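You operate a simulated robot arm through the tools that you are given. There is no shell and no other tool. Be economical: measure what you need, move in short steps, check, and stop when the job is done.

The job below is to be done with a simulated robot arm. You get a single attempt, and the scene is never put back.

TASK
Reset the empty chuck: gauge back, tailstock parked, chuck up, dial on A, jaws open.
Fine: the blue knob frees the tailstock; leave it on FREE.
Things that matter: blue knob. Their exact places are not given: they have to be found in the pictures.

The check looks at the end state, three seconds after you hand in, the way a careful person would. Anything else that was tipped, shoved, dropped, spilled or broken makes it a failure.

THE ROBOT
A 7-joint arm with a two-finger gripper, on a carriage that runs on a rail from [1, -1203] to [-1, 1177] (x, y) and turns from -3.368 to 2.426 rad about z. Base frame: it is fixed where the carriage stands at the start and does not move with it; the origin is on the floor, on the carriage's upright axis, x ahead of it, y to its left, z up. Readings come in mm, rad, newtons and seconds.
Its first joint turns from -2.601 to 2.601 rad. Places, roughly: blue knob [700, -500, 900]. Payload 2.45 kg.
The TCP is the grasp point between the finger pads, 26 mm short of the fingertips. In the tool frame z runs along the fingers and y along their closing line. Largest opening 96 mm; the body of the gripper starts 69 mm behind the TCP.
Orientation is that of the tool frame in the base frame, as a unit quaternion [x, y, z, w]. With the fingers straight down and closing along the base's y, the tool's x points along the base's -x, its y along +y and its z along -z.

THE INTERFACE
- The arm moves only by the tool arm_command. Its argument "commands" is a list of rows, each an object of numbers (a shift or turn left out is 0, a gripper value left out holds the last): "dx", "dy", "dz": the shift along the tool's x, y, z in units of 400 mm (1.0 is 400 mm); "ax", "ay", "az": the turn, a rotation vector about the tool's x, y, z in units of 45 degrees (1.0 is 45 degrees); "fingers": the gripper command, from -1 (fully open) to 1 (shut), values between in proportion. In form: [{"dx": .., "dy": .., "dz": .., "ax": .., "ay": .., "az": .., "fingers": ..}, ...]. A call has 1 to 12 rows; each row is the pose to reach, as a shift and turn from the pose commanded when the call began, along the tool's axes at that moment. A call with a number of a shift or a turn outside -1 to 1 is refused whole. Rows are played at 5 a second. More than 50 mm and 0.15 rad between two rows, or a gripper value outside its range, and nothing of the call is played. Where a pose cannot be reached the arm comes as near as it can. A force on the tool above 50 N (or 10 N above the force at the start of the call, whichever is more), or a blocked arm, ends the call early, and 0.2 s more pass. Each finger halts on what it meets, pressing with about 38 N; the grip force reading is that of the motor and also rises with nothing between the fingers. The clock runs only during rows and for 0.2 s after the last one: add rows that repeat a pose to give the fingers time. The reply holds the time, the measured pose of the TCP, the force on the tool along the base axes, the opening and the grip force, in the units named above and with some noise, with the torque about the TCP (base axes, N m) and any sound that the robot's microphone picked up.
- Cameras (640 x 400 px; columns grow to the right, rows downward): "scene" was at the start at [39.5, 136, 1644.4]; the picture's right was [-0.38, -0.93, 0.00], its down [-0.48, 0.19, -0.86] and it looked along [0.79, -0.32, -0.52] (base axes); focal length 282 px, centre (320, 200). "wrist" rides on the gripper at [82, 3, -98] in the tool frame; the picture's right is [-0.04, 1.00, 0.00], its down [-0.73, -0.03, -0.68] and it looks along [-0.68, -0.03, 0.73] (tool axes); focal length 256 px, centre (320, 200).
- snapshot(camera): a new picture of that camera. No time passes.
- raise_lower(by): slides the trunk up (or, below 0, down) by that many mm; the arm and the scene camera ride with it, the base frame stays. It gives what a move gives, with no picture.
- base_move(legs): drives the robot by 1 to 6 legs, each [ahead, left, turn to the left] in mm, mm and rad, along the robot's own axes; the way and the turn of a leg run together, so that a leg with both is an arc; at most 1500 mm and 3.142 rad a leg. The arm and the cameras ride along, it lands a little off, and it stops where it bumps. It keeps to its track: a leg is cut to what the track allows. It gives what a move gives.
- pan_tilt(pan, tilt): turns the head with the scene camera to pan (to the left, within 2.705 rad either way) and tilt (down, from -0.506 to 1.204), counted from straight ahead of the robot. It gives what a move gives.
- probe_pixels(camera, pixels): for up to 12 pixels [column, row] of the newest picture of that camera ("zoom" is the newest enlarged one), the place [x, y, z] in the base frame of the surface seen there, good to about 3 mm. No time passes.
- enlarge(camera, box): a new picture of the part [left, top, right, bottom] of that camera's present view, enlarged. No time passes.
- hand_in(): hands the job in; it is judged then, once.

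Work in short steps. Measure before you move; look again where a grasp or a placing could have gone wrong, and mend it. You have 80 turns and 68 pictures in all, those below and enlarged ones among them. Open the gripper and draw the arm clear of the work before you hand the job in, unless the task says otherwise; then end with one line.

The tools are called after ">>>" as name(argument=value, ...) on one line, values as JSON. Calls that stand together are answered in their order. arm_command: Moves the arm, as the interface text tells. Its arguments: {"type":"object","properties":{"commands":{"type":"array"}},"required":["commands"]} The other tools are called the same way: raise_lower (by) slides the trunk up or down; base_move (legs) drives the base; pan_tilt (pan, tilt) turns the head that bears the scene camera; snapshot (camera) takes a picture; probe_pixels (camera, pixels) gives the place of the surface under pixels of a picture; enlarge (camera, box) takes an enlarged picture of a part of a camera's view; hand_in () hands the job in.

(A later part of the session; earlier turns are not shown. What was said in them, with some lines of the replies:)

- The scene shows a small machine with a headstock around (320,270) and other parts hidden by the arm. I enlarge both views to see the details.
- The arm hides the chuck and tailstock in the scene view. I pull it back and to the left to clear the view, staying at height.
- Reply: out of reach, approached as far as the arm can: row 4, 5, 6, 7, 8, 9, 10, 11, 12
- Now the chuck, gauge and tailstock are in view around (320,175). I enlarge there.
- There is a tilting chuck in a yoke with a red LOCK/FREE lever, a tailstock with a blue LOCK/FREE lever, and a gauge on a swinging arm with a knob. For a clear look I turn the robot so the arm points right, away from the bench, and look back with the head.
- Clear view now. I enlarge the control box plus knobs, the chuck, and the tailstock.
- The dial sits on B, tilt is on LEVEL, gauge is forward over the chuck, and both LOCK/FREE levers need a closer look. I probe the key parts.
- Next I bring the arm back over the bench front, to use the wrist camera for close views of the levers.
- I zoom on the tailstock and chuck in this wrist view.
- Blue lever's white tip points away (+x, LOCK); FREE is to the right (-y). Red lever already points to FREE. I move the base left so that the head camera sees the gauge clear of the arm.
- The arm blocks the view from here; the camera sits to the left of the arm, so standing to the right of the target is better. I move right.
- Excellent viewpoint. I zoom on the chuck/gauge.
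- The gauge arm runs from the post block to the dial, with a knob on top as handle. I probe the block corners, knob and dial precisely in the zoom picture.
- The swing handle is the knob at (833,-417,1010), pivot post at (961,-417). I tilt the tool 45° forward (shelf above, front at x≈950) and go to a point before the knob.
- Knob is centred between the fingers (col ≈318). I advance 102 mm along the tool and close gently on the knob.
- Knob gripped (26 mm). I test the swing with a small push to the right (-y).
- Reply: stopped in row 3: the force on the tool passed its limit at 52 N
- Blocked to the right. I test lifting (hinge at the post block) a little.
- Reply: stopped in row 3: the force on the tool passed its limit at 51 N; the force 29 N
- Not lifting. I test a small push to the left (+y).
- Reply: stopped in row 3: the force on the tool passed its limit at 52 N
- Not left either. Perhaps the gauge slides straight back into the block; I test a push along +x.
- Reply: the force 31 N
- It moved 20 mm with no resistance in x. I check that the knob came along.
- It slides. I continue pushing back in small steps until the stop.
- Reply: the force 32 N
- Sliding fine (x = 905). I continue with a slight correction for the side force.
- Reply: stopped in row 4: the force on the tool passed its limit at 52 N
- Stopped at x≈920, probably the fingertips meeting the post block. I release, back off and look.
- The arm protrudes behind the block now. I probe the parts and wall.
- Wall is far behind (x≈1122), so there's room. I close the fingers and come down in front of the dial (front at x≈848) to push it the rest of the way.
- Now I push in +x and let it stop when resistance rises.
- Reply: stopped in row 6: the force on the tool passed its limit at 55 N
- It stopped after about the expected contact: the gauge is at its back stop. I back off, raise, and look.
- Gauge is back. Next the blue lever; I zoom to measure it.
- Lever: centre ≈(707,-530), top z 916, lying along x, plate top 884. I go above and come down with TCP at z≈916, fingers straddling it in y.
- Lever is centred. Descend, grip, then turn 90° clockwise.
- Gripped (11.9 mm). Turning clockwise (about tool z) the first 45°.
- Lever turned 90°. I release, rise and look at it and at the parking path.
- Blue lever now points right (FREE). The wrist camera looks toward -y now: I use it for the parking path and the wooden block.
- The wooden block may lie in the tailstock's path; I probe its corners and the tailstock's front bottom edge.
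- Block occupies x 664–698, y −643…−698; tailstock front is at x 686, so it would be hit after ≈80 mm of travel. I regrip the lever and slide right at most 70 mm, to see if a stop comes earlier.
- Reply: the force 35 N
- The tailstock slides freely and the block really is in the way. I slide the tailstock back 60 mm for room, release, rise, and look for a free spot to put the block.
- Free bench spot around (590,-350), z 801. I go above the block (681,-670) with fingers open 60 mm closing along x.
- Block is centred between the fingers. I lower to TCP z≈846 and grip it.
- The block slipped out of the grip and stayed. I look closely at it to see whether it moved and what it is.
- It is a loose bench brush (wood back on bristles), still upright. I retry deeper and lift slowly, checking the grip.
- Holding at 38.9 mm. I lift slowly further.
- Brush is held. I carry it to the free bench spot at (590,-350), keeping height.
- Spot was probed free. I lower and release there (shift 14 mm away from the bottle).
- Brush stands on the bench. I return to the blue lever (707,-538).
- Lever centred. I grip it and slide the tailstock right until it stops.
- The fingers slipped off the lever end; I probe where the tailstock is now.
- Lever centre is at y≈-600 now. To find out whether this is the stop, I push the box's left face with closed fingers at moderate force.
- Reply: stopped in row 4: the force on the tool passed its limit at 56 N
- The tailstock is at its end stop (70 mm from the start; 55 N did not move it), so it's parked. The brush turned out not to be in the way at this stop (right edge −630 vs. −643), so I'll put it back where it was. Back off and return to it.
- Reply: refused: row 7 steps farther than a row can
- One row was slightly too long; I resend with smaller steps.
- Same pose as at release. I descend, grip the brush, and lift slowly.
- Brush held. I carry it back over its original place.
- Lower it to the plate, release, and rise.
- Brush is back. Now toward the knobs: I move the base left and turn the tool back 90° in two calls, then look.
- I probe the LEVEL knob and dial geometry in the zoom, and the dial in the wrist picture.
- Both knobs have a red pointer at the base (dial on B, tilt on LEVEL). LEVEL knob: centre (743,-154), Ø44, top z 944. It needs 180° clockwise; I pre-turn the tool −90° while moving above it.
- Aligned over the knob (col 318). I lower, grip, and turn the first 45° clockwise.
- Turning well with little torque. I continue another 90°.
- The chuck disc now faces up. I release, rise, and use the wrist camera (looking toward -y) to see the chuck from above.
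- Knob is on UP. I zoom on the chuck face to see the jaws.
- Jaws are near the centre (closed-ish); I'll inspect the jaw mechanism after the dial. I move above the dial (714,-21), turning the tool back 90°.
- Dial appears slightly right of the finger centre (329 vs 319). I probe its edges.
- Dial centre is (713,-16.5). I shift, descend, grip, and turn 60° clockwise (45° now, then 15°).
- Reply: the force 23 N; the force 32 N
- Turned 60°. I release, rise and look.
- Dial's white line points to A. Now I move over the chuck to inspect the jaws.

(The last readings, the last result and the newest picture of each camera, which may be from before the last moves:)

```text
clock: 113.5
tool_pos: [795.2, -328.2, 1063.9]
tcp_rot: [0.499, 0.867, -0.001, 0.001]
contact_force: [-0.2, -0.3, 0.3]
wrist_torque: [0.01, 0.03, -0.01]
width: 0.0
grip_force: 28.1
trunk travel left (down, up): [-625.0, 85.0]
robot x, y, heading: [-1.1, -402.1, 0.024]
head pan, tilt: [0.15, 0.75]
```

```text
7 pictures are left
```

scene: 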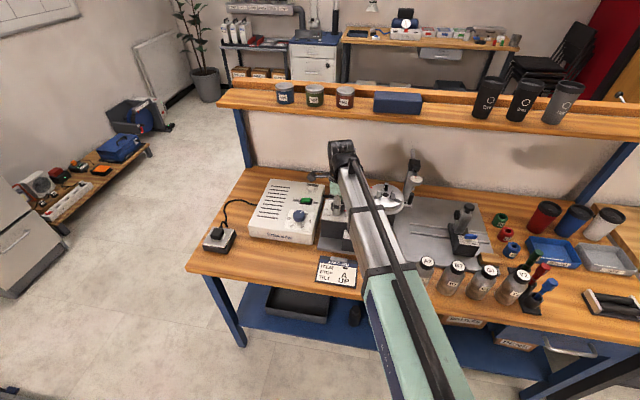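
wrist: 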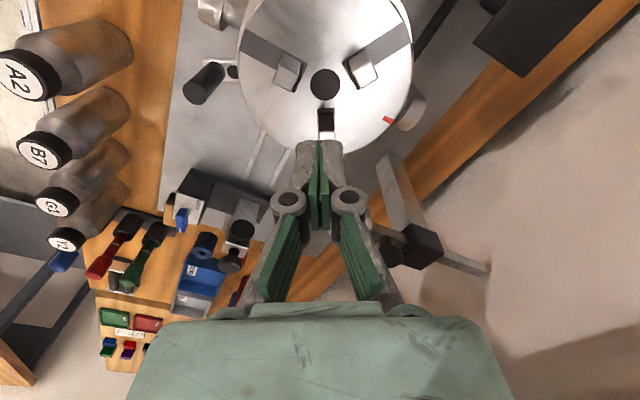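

A black peg handle stands at the chuck's rim at (205,82) - it seems to turn the scroll ring that drives the jaws. I zoom and measure.

>>> enlarge(camera="wrist", box=[170, 0, 430, 160])

>>> probe_pixels(camera="wrist", pixels=[[193, 93], [200, 85], [215, 72], [233, 70], [325, 84], [288, 68], [360, 66], [326, 120], [275, 20], [388, 119], [250, 90], [400, 60]])

```text
2.46 times, centred on (300, 80) of wrist
```

zoom: 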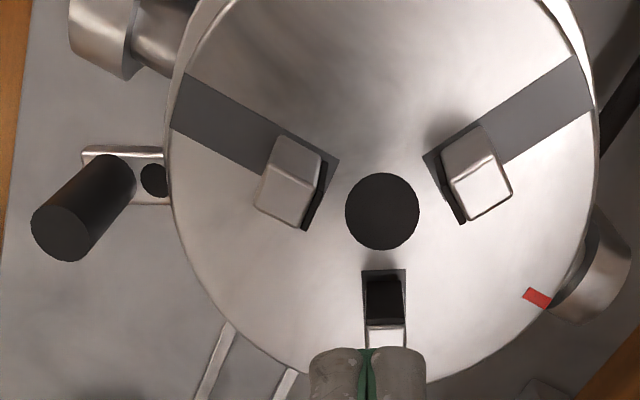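

```text
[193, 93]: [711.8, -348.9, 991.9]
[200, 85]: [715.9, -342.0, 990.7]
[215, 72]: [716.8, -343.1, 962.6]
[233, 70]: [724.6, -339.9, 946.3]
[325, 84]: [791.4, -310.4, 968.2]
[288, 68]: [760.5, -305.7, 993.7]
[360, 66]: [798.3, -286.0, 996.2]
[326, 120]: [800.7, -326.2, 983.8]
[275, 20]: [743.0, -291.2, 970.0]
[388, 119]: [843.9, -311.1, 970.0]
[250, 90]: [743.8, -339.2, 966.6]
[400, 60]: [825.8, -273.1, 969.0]
```

There's a crank: a vertical peg at ≈(712.5,-348.5), z 950–991, around the chuck centre (789,-309). I go above it with the tool turned so the fingers close tangentially.

>>> arm_command(commands=[{"dx": 0.01, "dy": -0.034, "az": -0.17, "fingers": 0}, {"dx": 0.02, "dy": -0.068, "az": -0.34}, {"dx": 0.03, "dy": -0.102, "az": -0.5}, {"dx": 0.04, "dy": -0.136, "az": -0.67}, {"dx": 0.05, "dy": -0.17, "az": -0.84}, {"dx": 0.06, "dy": -0.204, "az": -1.0}])

>>> arm_command(commands=[{"az": -0.17}, {"az": -0.34}, {"az": -0.5}, {"az": -0.67}, {"az": -0.84}, {"az": -0.92}])

>>> snapshot(camera="wrist")

```text
clock: 115.0
tool_pos: [714.3, -348.2, 1063.2]
tcp_rot: [0.128, 0.992, -0.002, 0.0]
contact_force: [1.1, -0.3, -0.4]
wrist_torque: [-0.01, -0.01, 0.0]
width: 48.0
grip_force: 0.2
trunk travel left (down, up): [-625.0, 85.0]
robot x, y, heading: [2.4, -402.2, 0.025]
head pan, tilt: [0.15, 0.75]
```

```text
clock: 116.3
tool_pos: [712.5, -348.4, 1063.4]
tcp_rot: [-0.23, 0.973, -0.003, -0.001]
contact_force: [0.4, -0.2, -1.0]
wrist_torque: [0.01, 0.01, -0.03]
width: 48.2
grip_force: 0.0
trunk travel left (down, up): [-625.0, 85.0]
robot x, y, heading: [-1.7, -400.2, 0.026]
head pan, tilt: [0.15, 0.75]
```

```text
5 pictures are left
```

wrist: 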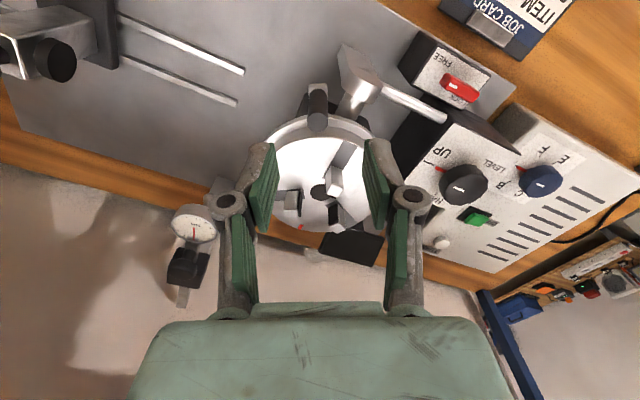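

Peg centred at col 317. I descend and grip it.

>>> arm_command(commands=[{"dz": 0.1}, {"dz": 0.17}, {"dz": 0.203}, {"dz": 0.203, "fingers": 0.9}, {"dz": 0.203, "fingers": 0.9}])

```text
clock: 117.5
tool_pos: [712.9, -347.3, 982.2]
tcp_rot: [-0.228, 0.974, -0.001, 0.0]
contact_force: [-0.8, -0.7, 1.5]
wrist_torque: [0.01, -0.21, 0.01]
width: 14.8
grip_force: 41.7
trunk travel left (down, up): [-625.0, 85.0]
robot x, y, heading: [-2.0, -395.8, 0.024]
head pan, tilt: [0.15, 0.75]
```

Gripped (14.8 mm). I test counter-clockwise by up to 15° along the arc.

>>> arm_command(commands=[{"dy": -0.0185, "dx": -0.0008, "az": -0.111}, {"dy": -0.037, "dx": -0.0032, "az": -0.222}, {"dy": -0.055, "dx": -0.0072, "az": -0.333}])

```text
clock: 118.3
tool_pos: [726.0, -365.7, 980.3]
tcp_rot: [-0.354, 0.935, -0.002, 0.0]
contact_force: [-5.6, -2.0, -5.6]
wrist_torque: [0.65, -0.51, 0.12]
width: 15.0
grip_force: 41.1
trunk travel left (down, up): [-625.0, 85.0]
robot x, y, heading: [2.6, -398.2, 0.024]
head pan, tilt: [0.15, 0.75]
```

It turns freely. I check which way the jaws moved.

>>> enlarge(camera="wrist", box=[230, 60, 430, 260])

```text
2.00 times, centred on (330, 160) of wrist
```

zoom: 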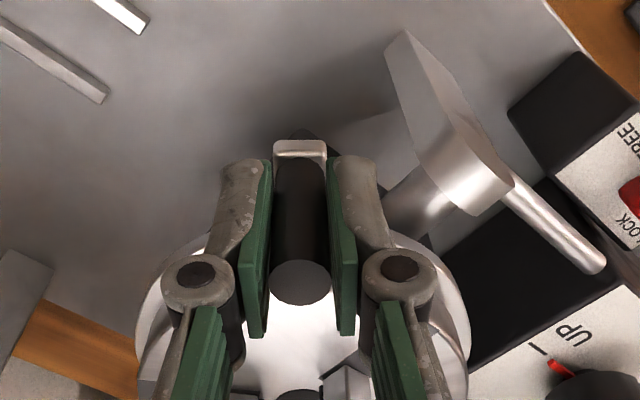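

Jaws are mostly hidden; I probe the visible jaw edge and continue counter-clockwise.

>>> probe_pixels(camera="zoom", pixels=[[345, 385], [352, 395], [335, 380], [362, 370], [300, 395], [325, 395]])

>>> arm_command(commands=[{"dy": -0.0185, "dx": -0.0008, "az": -0.111}, {"dy": -0.037, "dx": -0.0032, "az": -0.222}, {"dy": -0.055, "dx": -0.0072, "az": -0.333}, {"dy": -0.0727, "dx": -0.0128, "az": -0.444}, {"dy": -0.09, "dx": -0.02, "az": -0.556}, {"dy": -0.106, "dx": -0.0285, "az": -0.667}])

```text
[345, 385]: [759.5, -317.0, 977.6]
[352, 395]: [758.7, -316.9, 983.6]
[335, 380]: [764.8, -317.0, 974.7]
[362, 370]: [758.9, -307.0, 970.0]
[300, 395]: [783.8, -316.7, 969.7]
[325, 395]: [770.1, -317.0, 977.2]
```

```text
clock: 119.8
tool_pos: [761.2, -392.6, 982.0]
tcp_rot: [-0.584, 0.812, -0.001, -0.003]
contact_force: [-7.4, -13.3, -10.7]
wrist_torque: [-0.61, 0.25, -0.12]
width: 14.7
grip_force: 40.9
trunk travel left (down, up): [-625.0, 85.0]
robot x, y, heading: [1.9, -393.7, 0.024]
head pan, tilt: [0.15, 0.75]
```

45° done, still free. I continue counter-clockwise until a stop.

>>> arm_command(commands=[{"dy": -0.0185, "dx": -0.001, "az": -0.111}, {"dy": -0.037, "dx": -0.0035, "az": -0.222}, {"dy": -0.055, "dx": -0.008, "az": -0.333}, {"dy": -0.0727, "dx": -0.014, "az": -0.444}, {"dy": -0.09, "dx": -0.0215, "az": -0.556}, {"dy": -0.106, "dx": -0.03, "az": -0.667}, {"dy": -0.122, "dx": -0.04, "az": -0.778}, {"dy": -0.137, "dx": -0.05, "az": -0.889}, {"dy": -0.15, "dx": -0.062, "az": -1.0}])

```text
clock: 120.4
tool_pos: [764.2, -391.9, 981.7]
tcp_rot: [-0.655, 0.755, 0.007, -0.009]
contact_force: [-21.9, 3.2, 1.0]
wrist_torque: [0.18, 0.25, 0.17]
width: 14.8
grip_force: 41.1
trunk travel left (down, up): [-625.0, 85.0]
robot x, y, heading: [0.8, -399.9, 0.024]
head pan, tilt: [0.15, 0.75]
stopped in row 3: the force on the tool passed its limit at 53 N (the readings are from after the stop); the commanded pose is now the measured one
```

It has reached a stop after about 47°. I release, rise and look at the jaws.

>>> arm_command(commands=[{"fingers": 0.1}, {"fingers": 0.1}, {"dz": -0.08}, {"dz": -0.17}, {"dz": -0.27}, {"dz": -0.27, "dx": 0.1}, {"dz": -0.27, "dx": 0.2}])

>>> snapshot(camera="wrist")

```text
clock: 122.0
tool_pos: [759.9, -472.6, 1089.0]
tcp_rot: [-0.655, 0.756, 0.005, -0.007]
contact_force: [-0.4, -0.3, -0.2]
wrist_torque: [0.01, 0.01, 0.03]
width: 43.4
grip_force: 0.0
trunk travel left (down, up): [-625.0, 85.0]
robot x, y, heading: [3.2, -398.1, 0.026]
head pan, tilt: [0.15, 0.75]
```

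```text
3 pictures are left
```

wrist: 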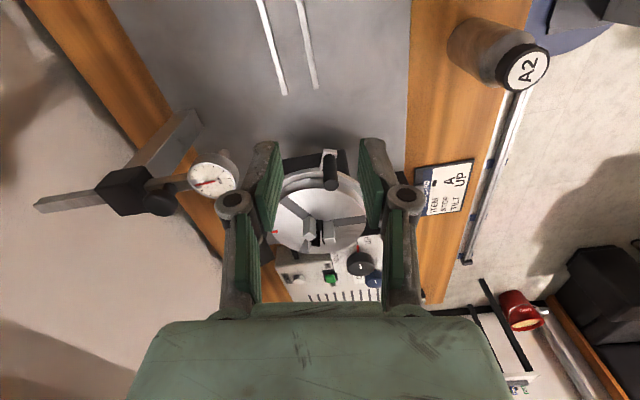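

The jaws have clustered at the centre: counter-clockwise closes. I regrip the peg by reversing the moves, then turn clockwise.

>>> arm_command(commands=[{"dx": -0.1}, {"dx": -0.2}, {"dx": -0.2, "dz": 0.1}, {"dx": -0.2, "dz": 0.19}, {"dx": -0.2, "dz": 0.27}, {"dx": -0.2, "dz": 0.27, "fingers": 0.9}, {"dx": -0.2, "dz": 0.27, "fingers": 0.9}])

>>> arm_command(commands=[{"dy": 0.0185, "dx": -0.0008, "az": 0.111}, {"dy": 0.037, "dx": -0.0032, "az": 0.222}, {"dy": 0.055, "dx": -0.0072, "az": 0.333}, {"dy": 0.0727, "dx": -0.0128, "az": 0.444}, {"dy": 0.09, "dx": -0.02, "az": 0.556}, {"dy": 0.106, "dx": -0.0285, "az": 0.667}])

```text
clock: 123.6
tool_pos: [766.7, -391.2, 980.7]
tcp_rot: [-0.655, 0.756, 0.006, -0.01]
contact_force: [-20.2, 0.5, -5.8]
wrist_torque: [0.04, 0.44, 0.0]
width: 18.0
grip_force: 10.3
trunk travel left (down, up): [-625.0, 85.0]
robot x, y, heading: [-2.2, -398.1, 0.029]
head pan, tilt: [0.15, 0.75]
```

```text
clock: 125.0
tool_pos: [730.4, -373.6, 981.1]
tcp_rot: [-0.437, 0.9, 0.003, -0.008]
contact_force: [15.3, 14.8, 1.9]
wrist_torque: [1.09, -0.94, 0.05]
width: 15.1
grip_force: 41.3
trunk travel left (down, up): [-625.0, 85.0]
robot x, y, heading: [0.4, -399.6, 0.031]
head pan, tilt: [0.15, 0.75]
```

Turning clockwise freely. I continue another 45° along the arc.

>>> arm_command(commands=[{"dx": -0.0035, "dy": 0.0185, "az": 0.111}, {"dx": -0.0087, "dy": 0.0367, "az": 0.222}, {"dx": -0.0155, "dy": 0.0547, "az": 0.333}, {"dx": -0.0226, "dy": 0.072, "az": 0.444}, {"dx": -0.031, "dy": 0.0885, "az": 0.556}, {"dx": -0.041, "dy": 0.1046, "az": 0.667}, {"dx": -0.052, "dy": 0.1195, "az": 0.778}, {"dx": -0.065, "dy": 0.1335, "az": 0.889}, {"dx": -0.079, "dy": 0.146, "az": 1.0}])

```text
clock: 127.0
tool_pos: [705.3, -313.8, 981.3]
tcp_rot: [-0.057, 0.998, -0.001, -0.008]
contact_force: [24.1, -0.4, 10.0]
wrist_torque: [-0.17, -0.02, -0.06]
width: 14.8
grip_force: 41.0
trunk travel left (down, up): [-625.0, 85.0]
robot x, y, heading: [0.2, -399.6, 0.033]
head pan, tilt: [0.15, 0.75]
5 turns are left
```

Now 70° past the closed stop. I continue clockwise to find the open stop.

>>> arm_command(commands=[{"dx": -0.0045, "dy": 0.0185, "az": 0.111}, {"dx": -0.0105, "dy": 0.0367, "az": 0.222}, {"dx": -0.0175, "dy": 0.0547, "az": 0.333}, {"dx": -0.025, "dy": 0.072, "az": 0.444}, {"dx": -0.034, "dy": 0.0885, "az": 0.556}, {"dx": -0.044, "dy": 0.1046, "az": 0.667}, {"dx": -0.055, "dy": 0.1195, "az": 0.778}, {"dx": -0.068, "dy": 0.1335, "az": 0.889}, {"dx": -0.082, "dy": 0.146, "az": 1.0}])

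```text
clock: 129.0
tool_pos: [729.6, -251.9, 981.5]
tcp_rot: [0.329, 0.944, -0.004, -0.008]
contact_force: [4.4, -6.1, 9.0]
wrist_torque: [0.39, 0.68, -0.07]
width: 14.9
grip_force: 41.3
trunk travel left (down, up): [-625.0, 85.0]
robot x, y, heading: [-4.1, -400.7, 0.023]
head pan, tilt: [0.15, 0.75]
4 turns are left
```

Still no stop. I continue another 45° clockwise, then release, rise, and look.

>>> arm_command(commands=[{"dx": -0.0035, "dy": 0.0185, "az": 0.111}, {"dx": -0.0087, "dy": 0.0367, "az": 0.222}, {"dx": -0.0155, "dy": 0.0547, "az": 0.333}, {"dx": -0.0226, "dy": 0.072, "az": 0.444}, {"dx": -0.031, "dy": 0.0885, "az": 0.556}, {"dx": -0.041, "dy": 0.1046, "az": 0.667}, {"dx": -0.052, "dy": 0.1195, "az": 0.778}, {"dx": -0.065, "dy": 0.1335, "az": 0.889}, {"dx": -0.079, "dy": 0.146, "az": 1.0}])

>>> arm_command(commands=[{"fingers": 0.1}, {"fingers": 0.1}, {"dz": -0.08}, {"dz": -0.17}, {"dz": -0.27}, {"dz": -0.27, "dx": 0.1}, {"dz": -0.27, "dx": 0.2}])

>>> snapshot(camera="wrist")

>>> enlarge(camera="wrist", box=[250, 130, 390, 270])

```text
clock: 130.4
tool_pos: [751.1, -236.3, 980.7]
tcp_rot: [0.548, 0.836, -0.015, -0.014]
contact_force: [-27.3, -12.1, 4.5]
wrist_torque: [0.42, -0.9, -0.14]
width: 15.3
grip_force: 40.9
trunk travel left (down, up): [-625.0, 85.0]
robot x, y, heading: [-0.5, -401.2, 0.03]
head pan, tilt: [0.15, 0.75]
stopped in row 6: the force on the tool passed its limit at 55 N (the readings are from after the stop); the commanded pose is now the measured one
```

```text
clock: 132.0
tool_pos: [731.0, -158.5, 1087.8]
tcp_rot: [0.547, 0.837, -0.012, -0.012]
contact_force: [-0.3, 0.0, -0.6]
wrist_torque: [0.01, 0.03, 0.04]
width: 43.0
grip_force: 0.1
trunk travel left (down, up): [-625.0, 85.0]
robot x, y, heading: [1.7, -403.2, 0.025]
head pan, tilt: [0.15, 0.75]
```

```text
2 pictures are left
```

wrist: 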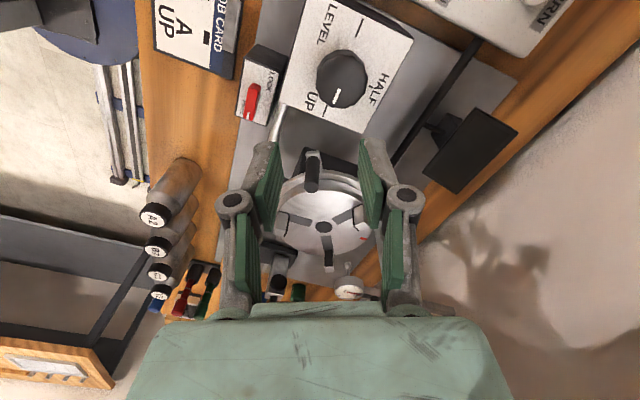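

```text
2.86 times, centred on (320, 200) of wrist
3 turns are left
```

zoom: 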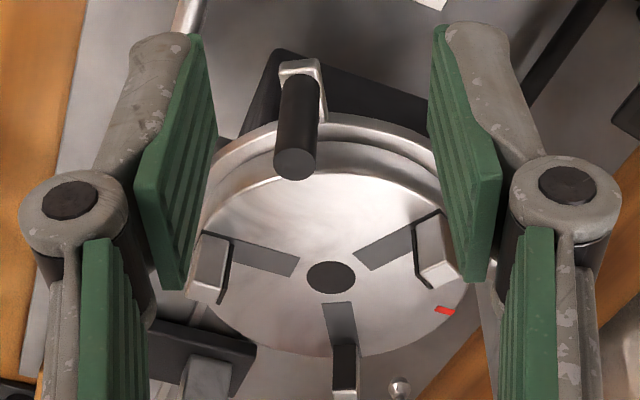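

The jaws are fully out at the open stop. I raise the arm clear with the gripper open and verify the dial in a zoomed scene view.

>>> arm_command(commands=[{"dz": -0.08, "fingers": -1}, {"dz": -0.16}, {"dz": -0.24}, {"dz": -0.24}])

>>> enlarge(camera="scene", box=[264, 175, 344, 245])

```text
clock: 133.0
tool_pos: [733.6, -158.6, 1184.7]
tcp_rot: [0.548, 0.837, -0.012, -0.012]
contact_force: [0.2, -0.2, 0.2]
wrist_torque: [0.02, 0.01, 0.0]
width: 96.0
grip_force: 0.0
trunk travel left (down, up): [-625.0, 85.0]
robot x, y, heading: [-0.1, -397.4, 0.033]
head pan, tilt: [0.15, 0.75]
```

```text
5.71 times, centred on (304, 210) of scene
2 turns are left
```

zoom: 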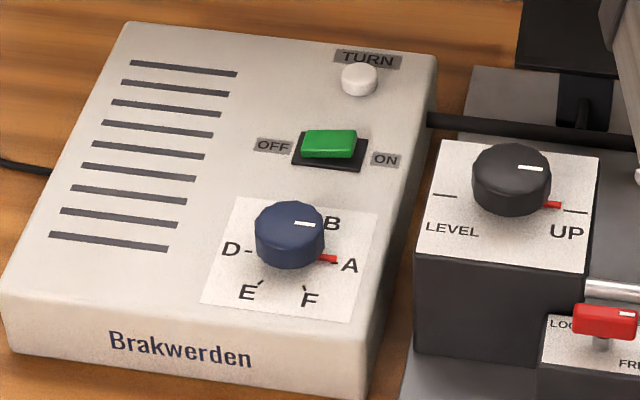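

The dial's pointer is on A and the tilt knob's on UP. The gauge is back, the tailstock is parked with its lever on FREE, the jaws are open and the arm is clear, so I hand in.

>>> hand_in()

```text
The job is handed in.
```

The empty chuck is reset: gauge back, tailstock parked with the blue knob on FREE, chuck up, dial on A and jaws open. I moved the bench brush off the plate while sliding the tailstock, then put it back within a few millimetres of its original spot.
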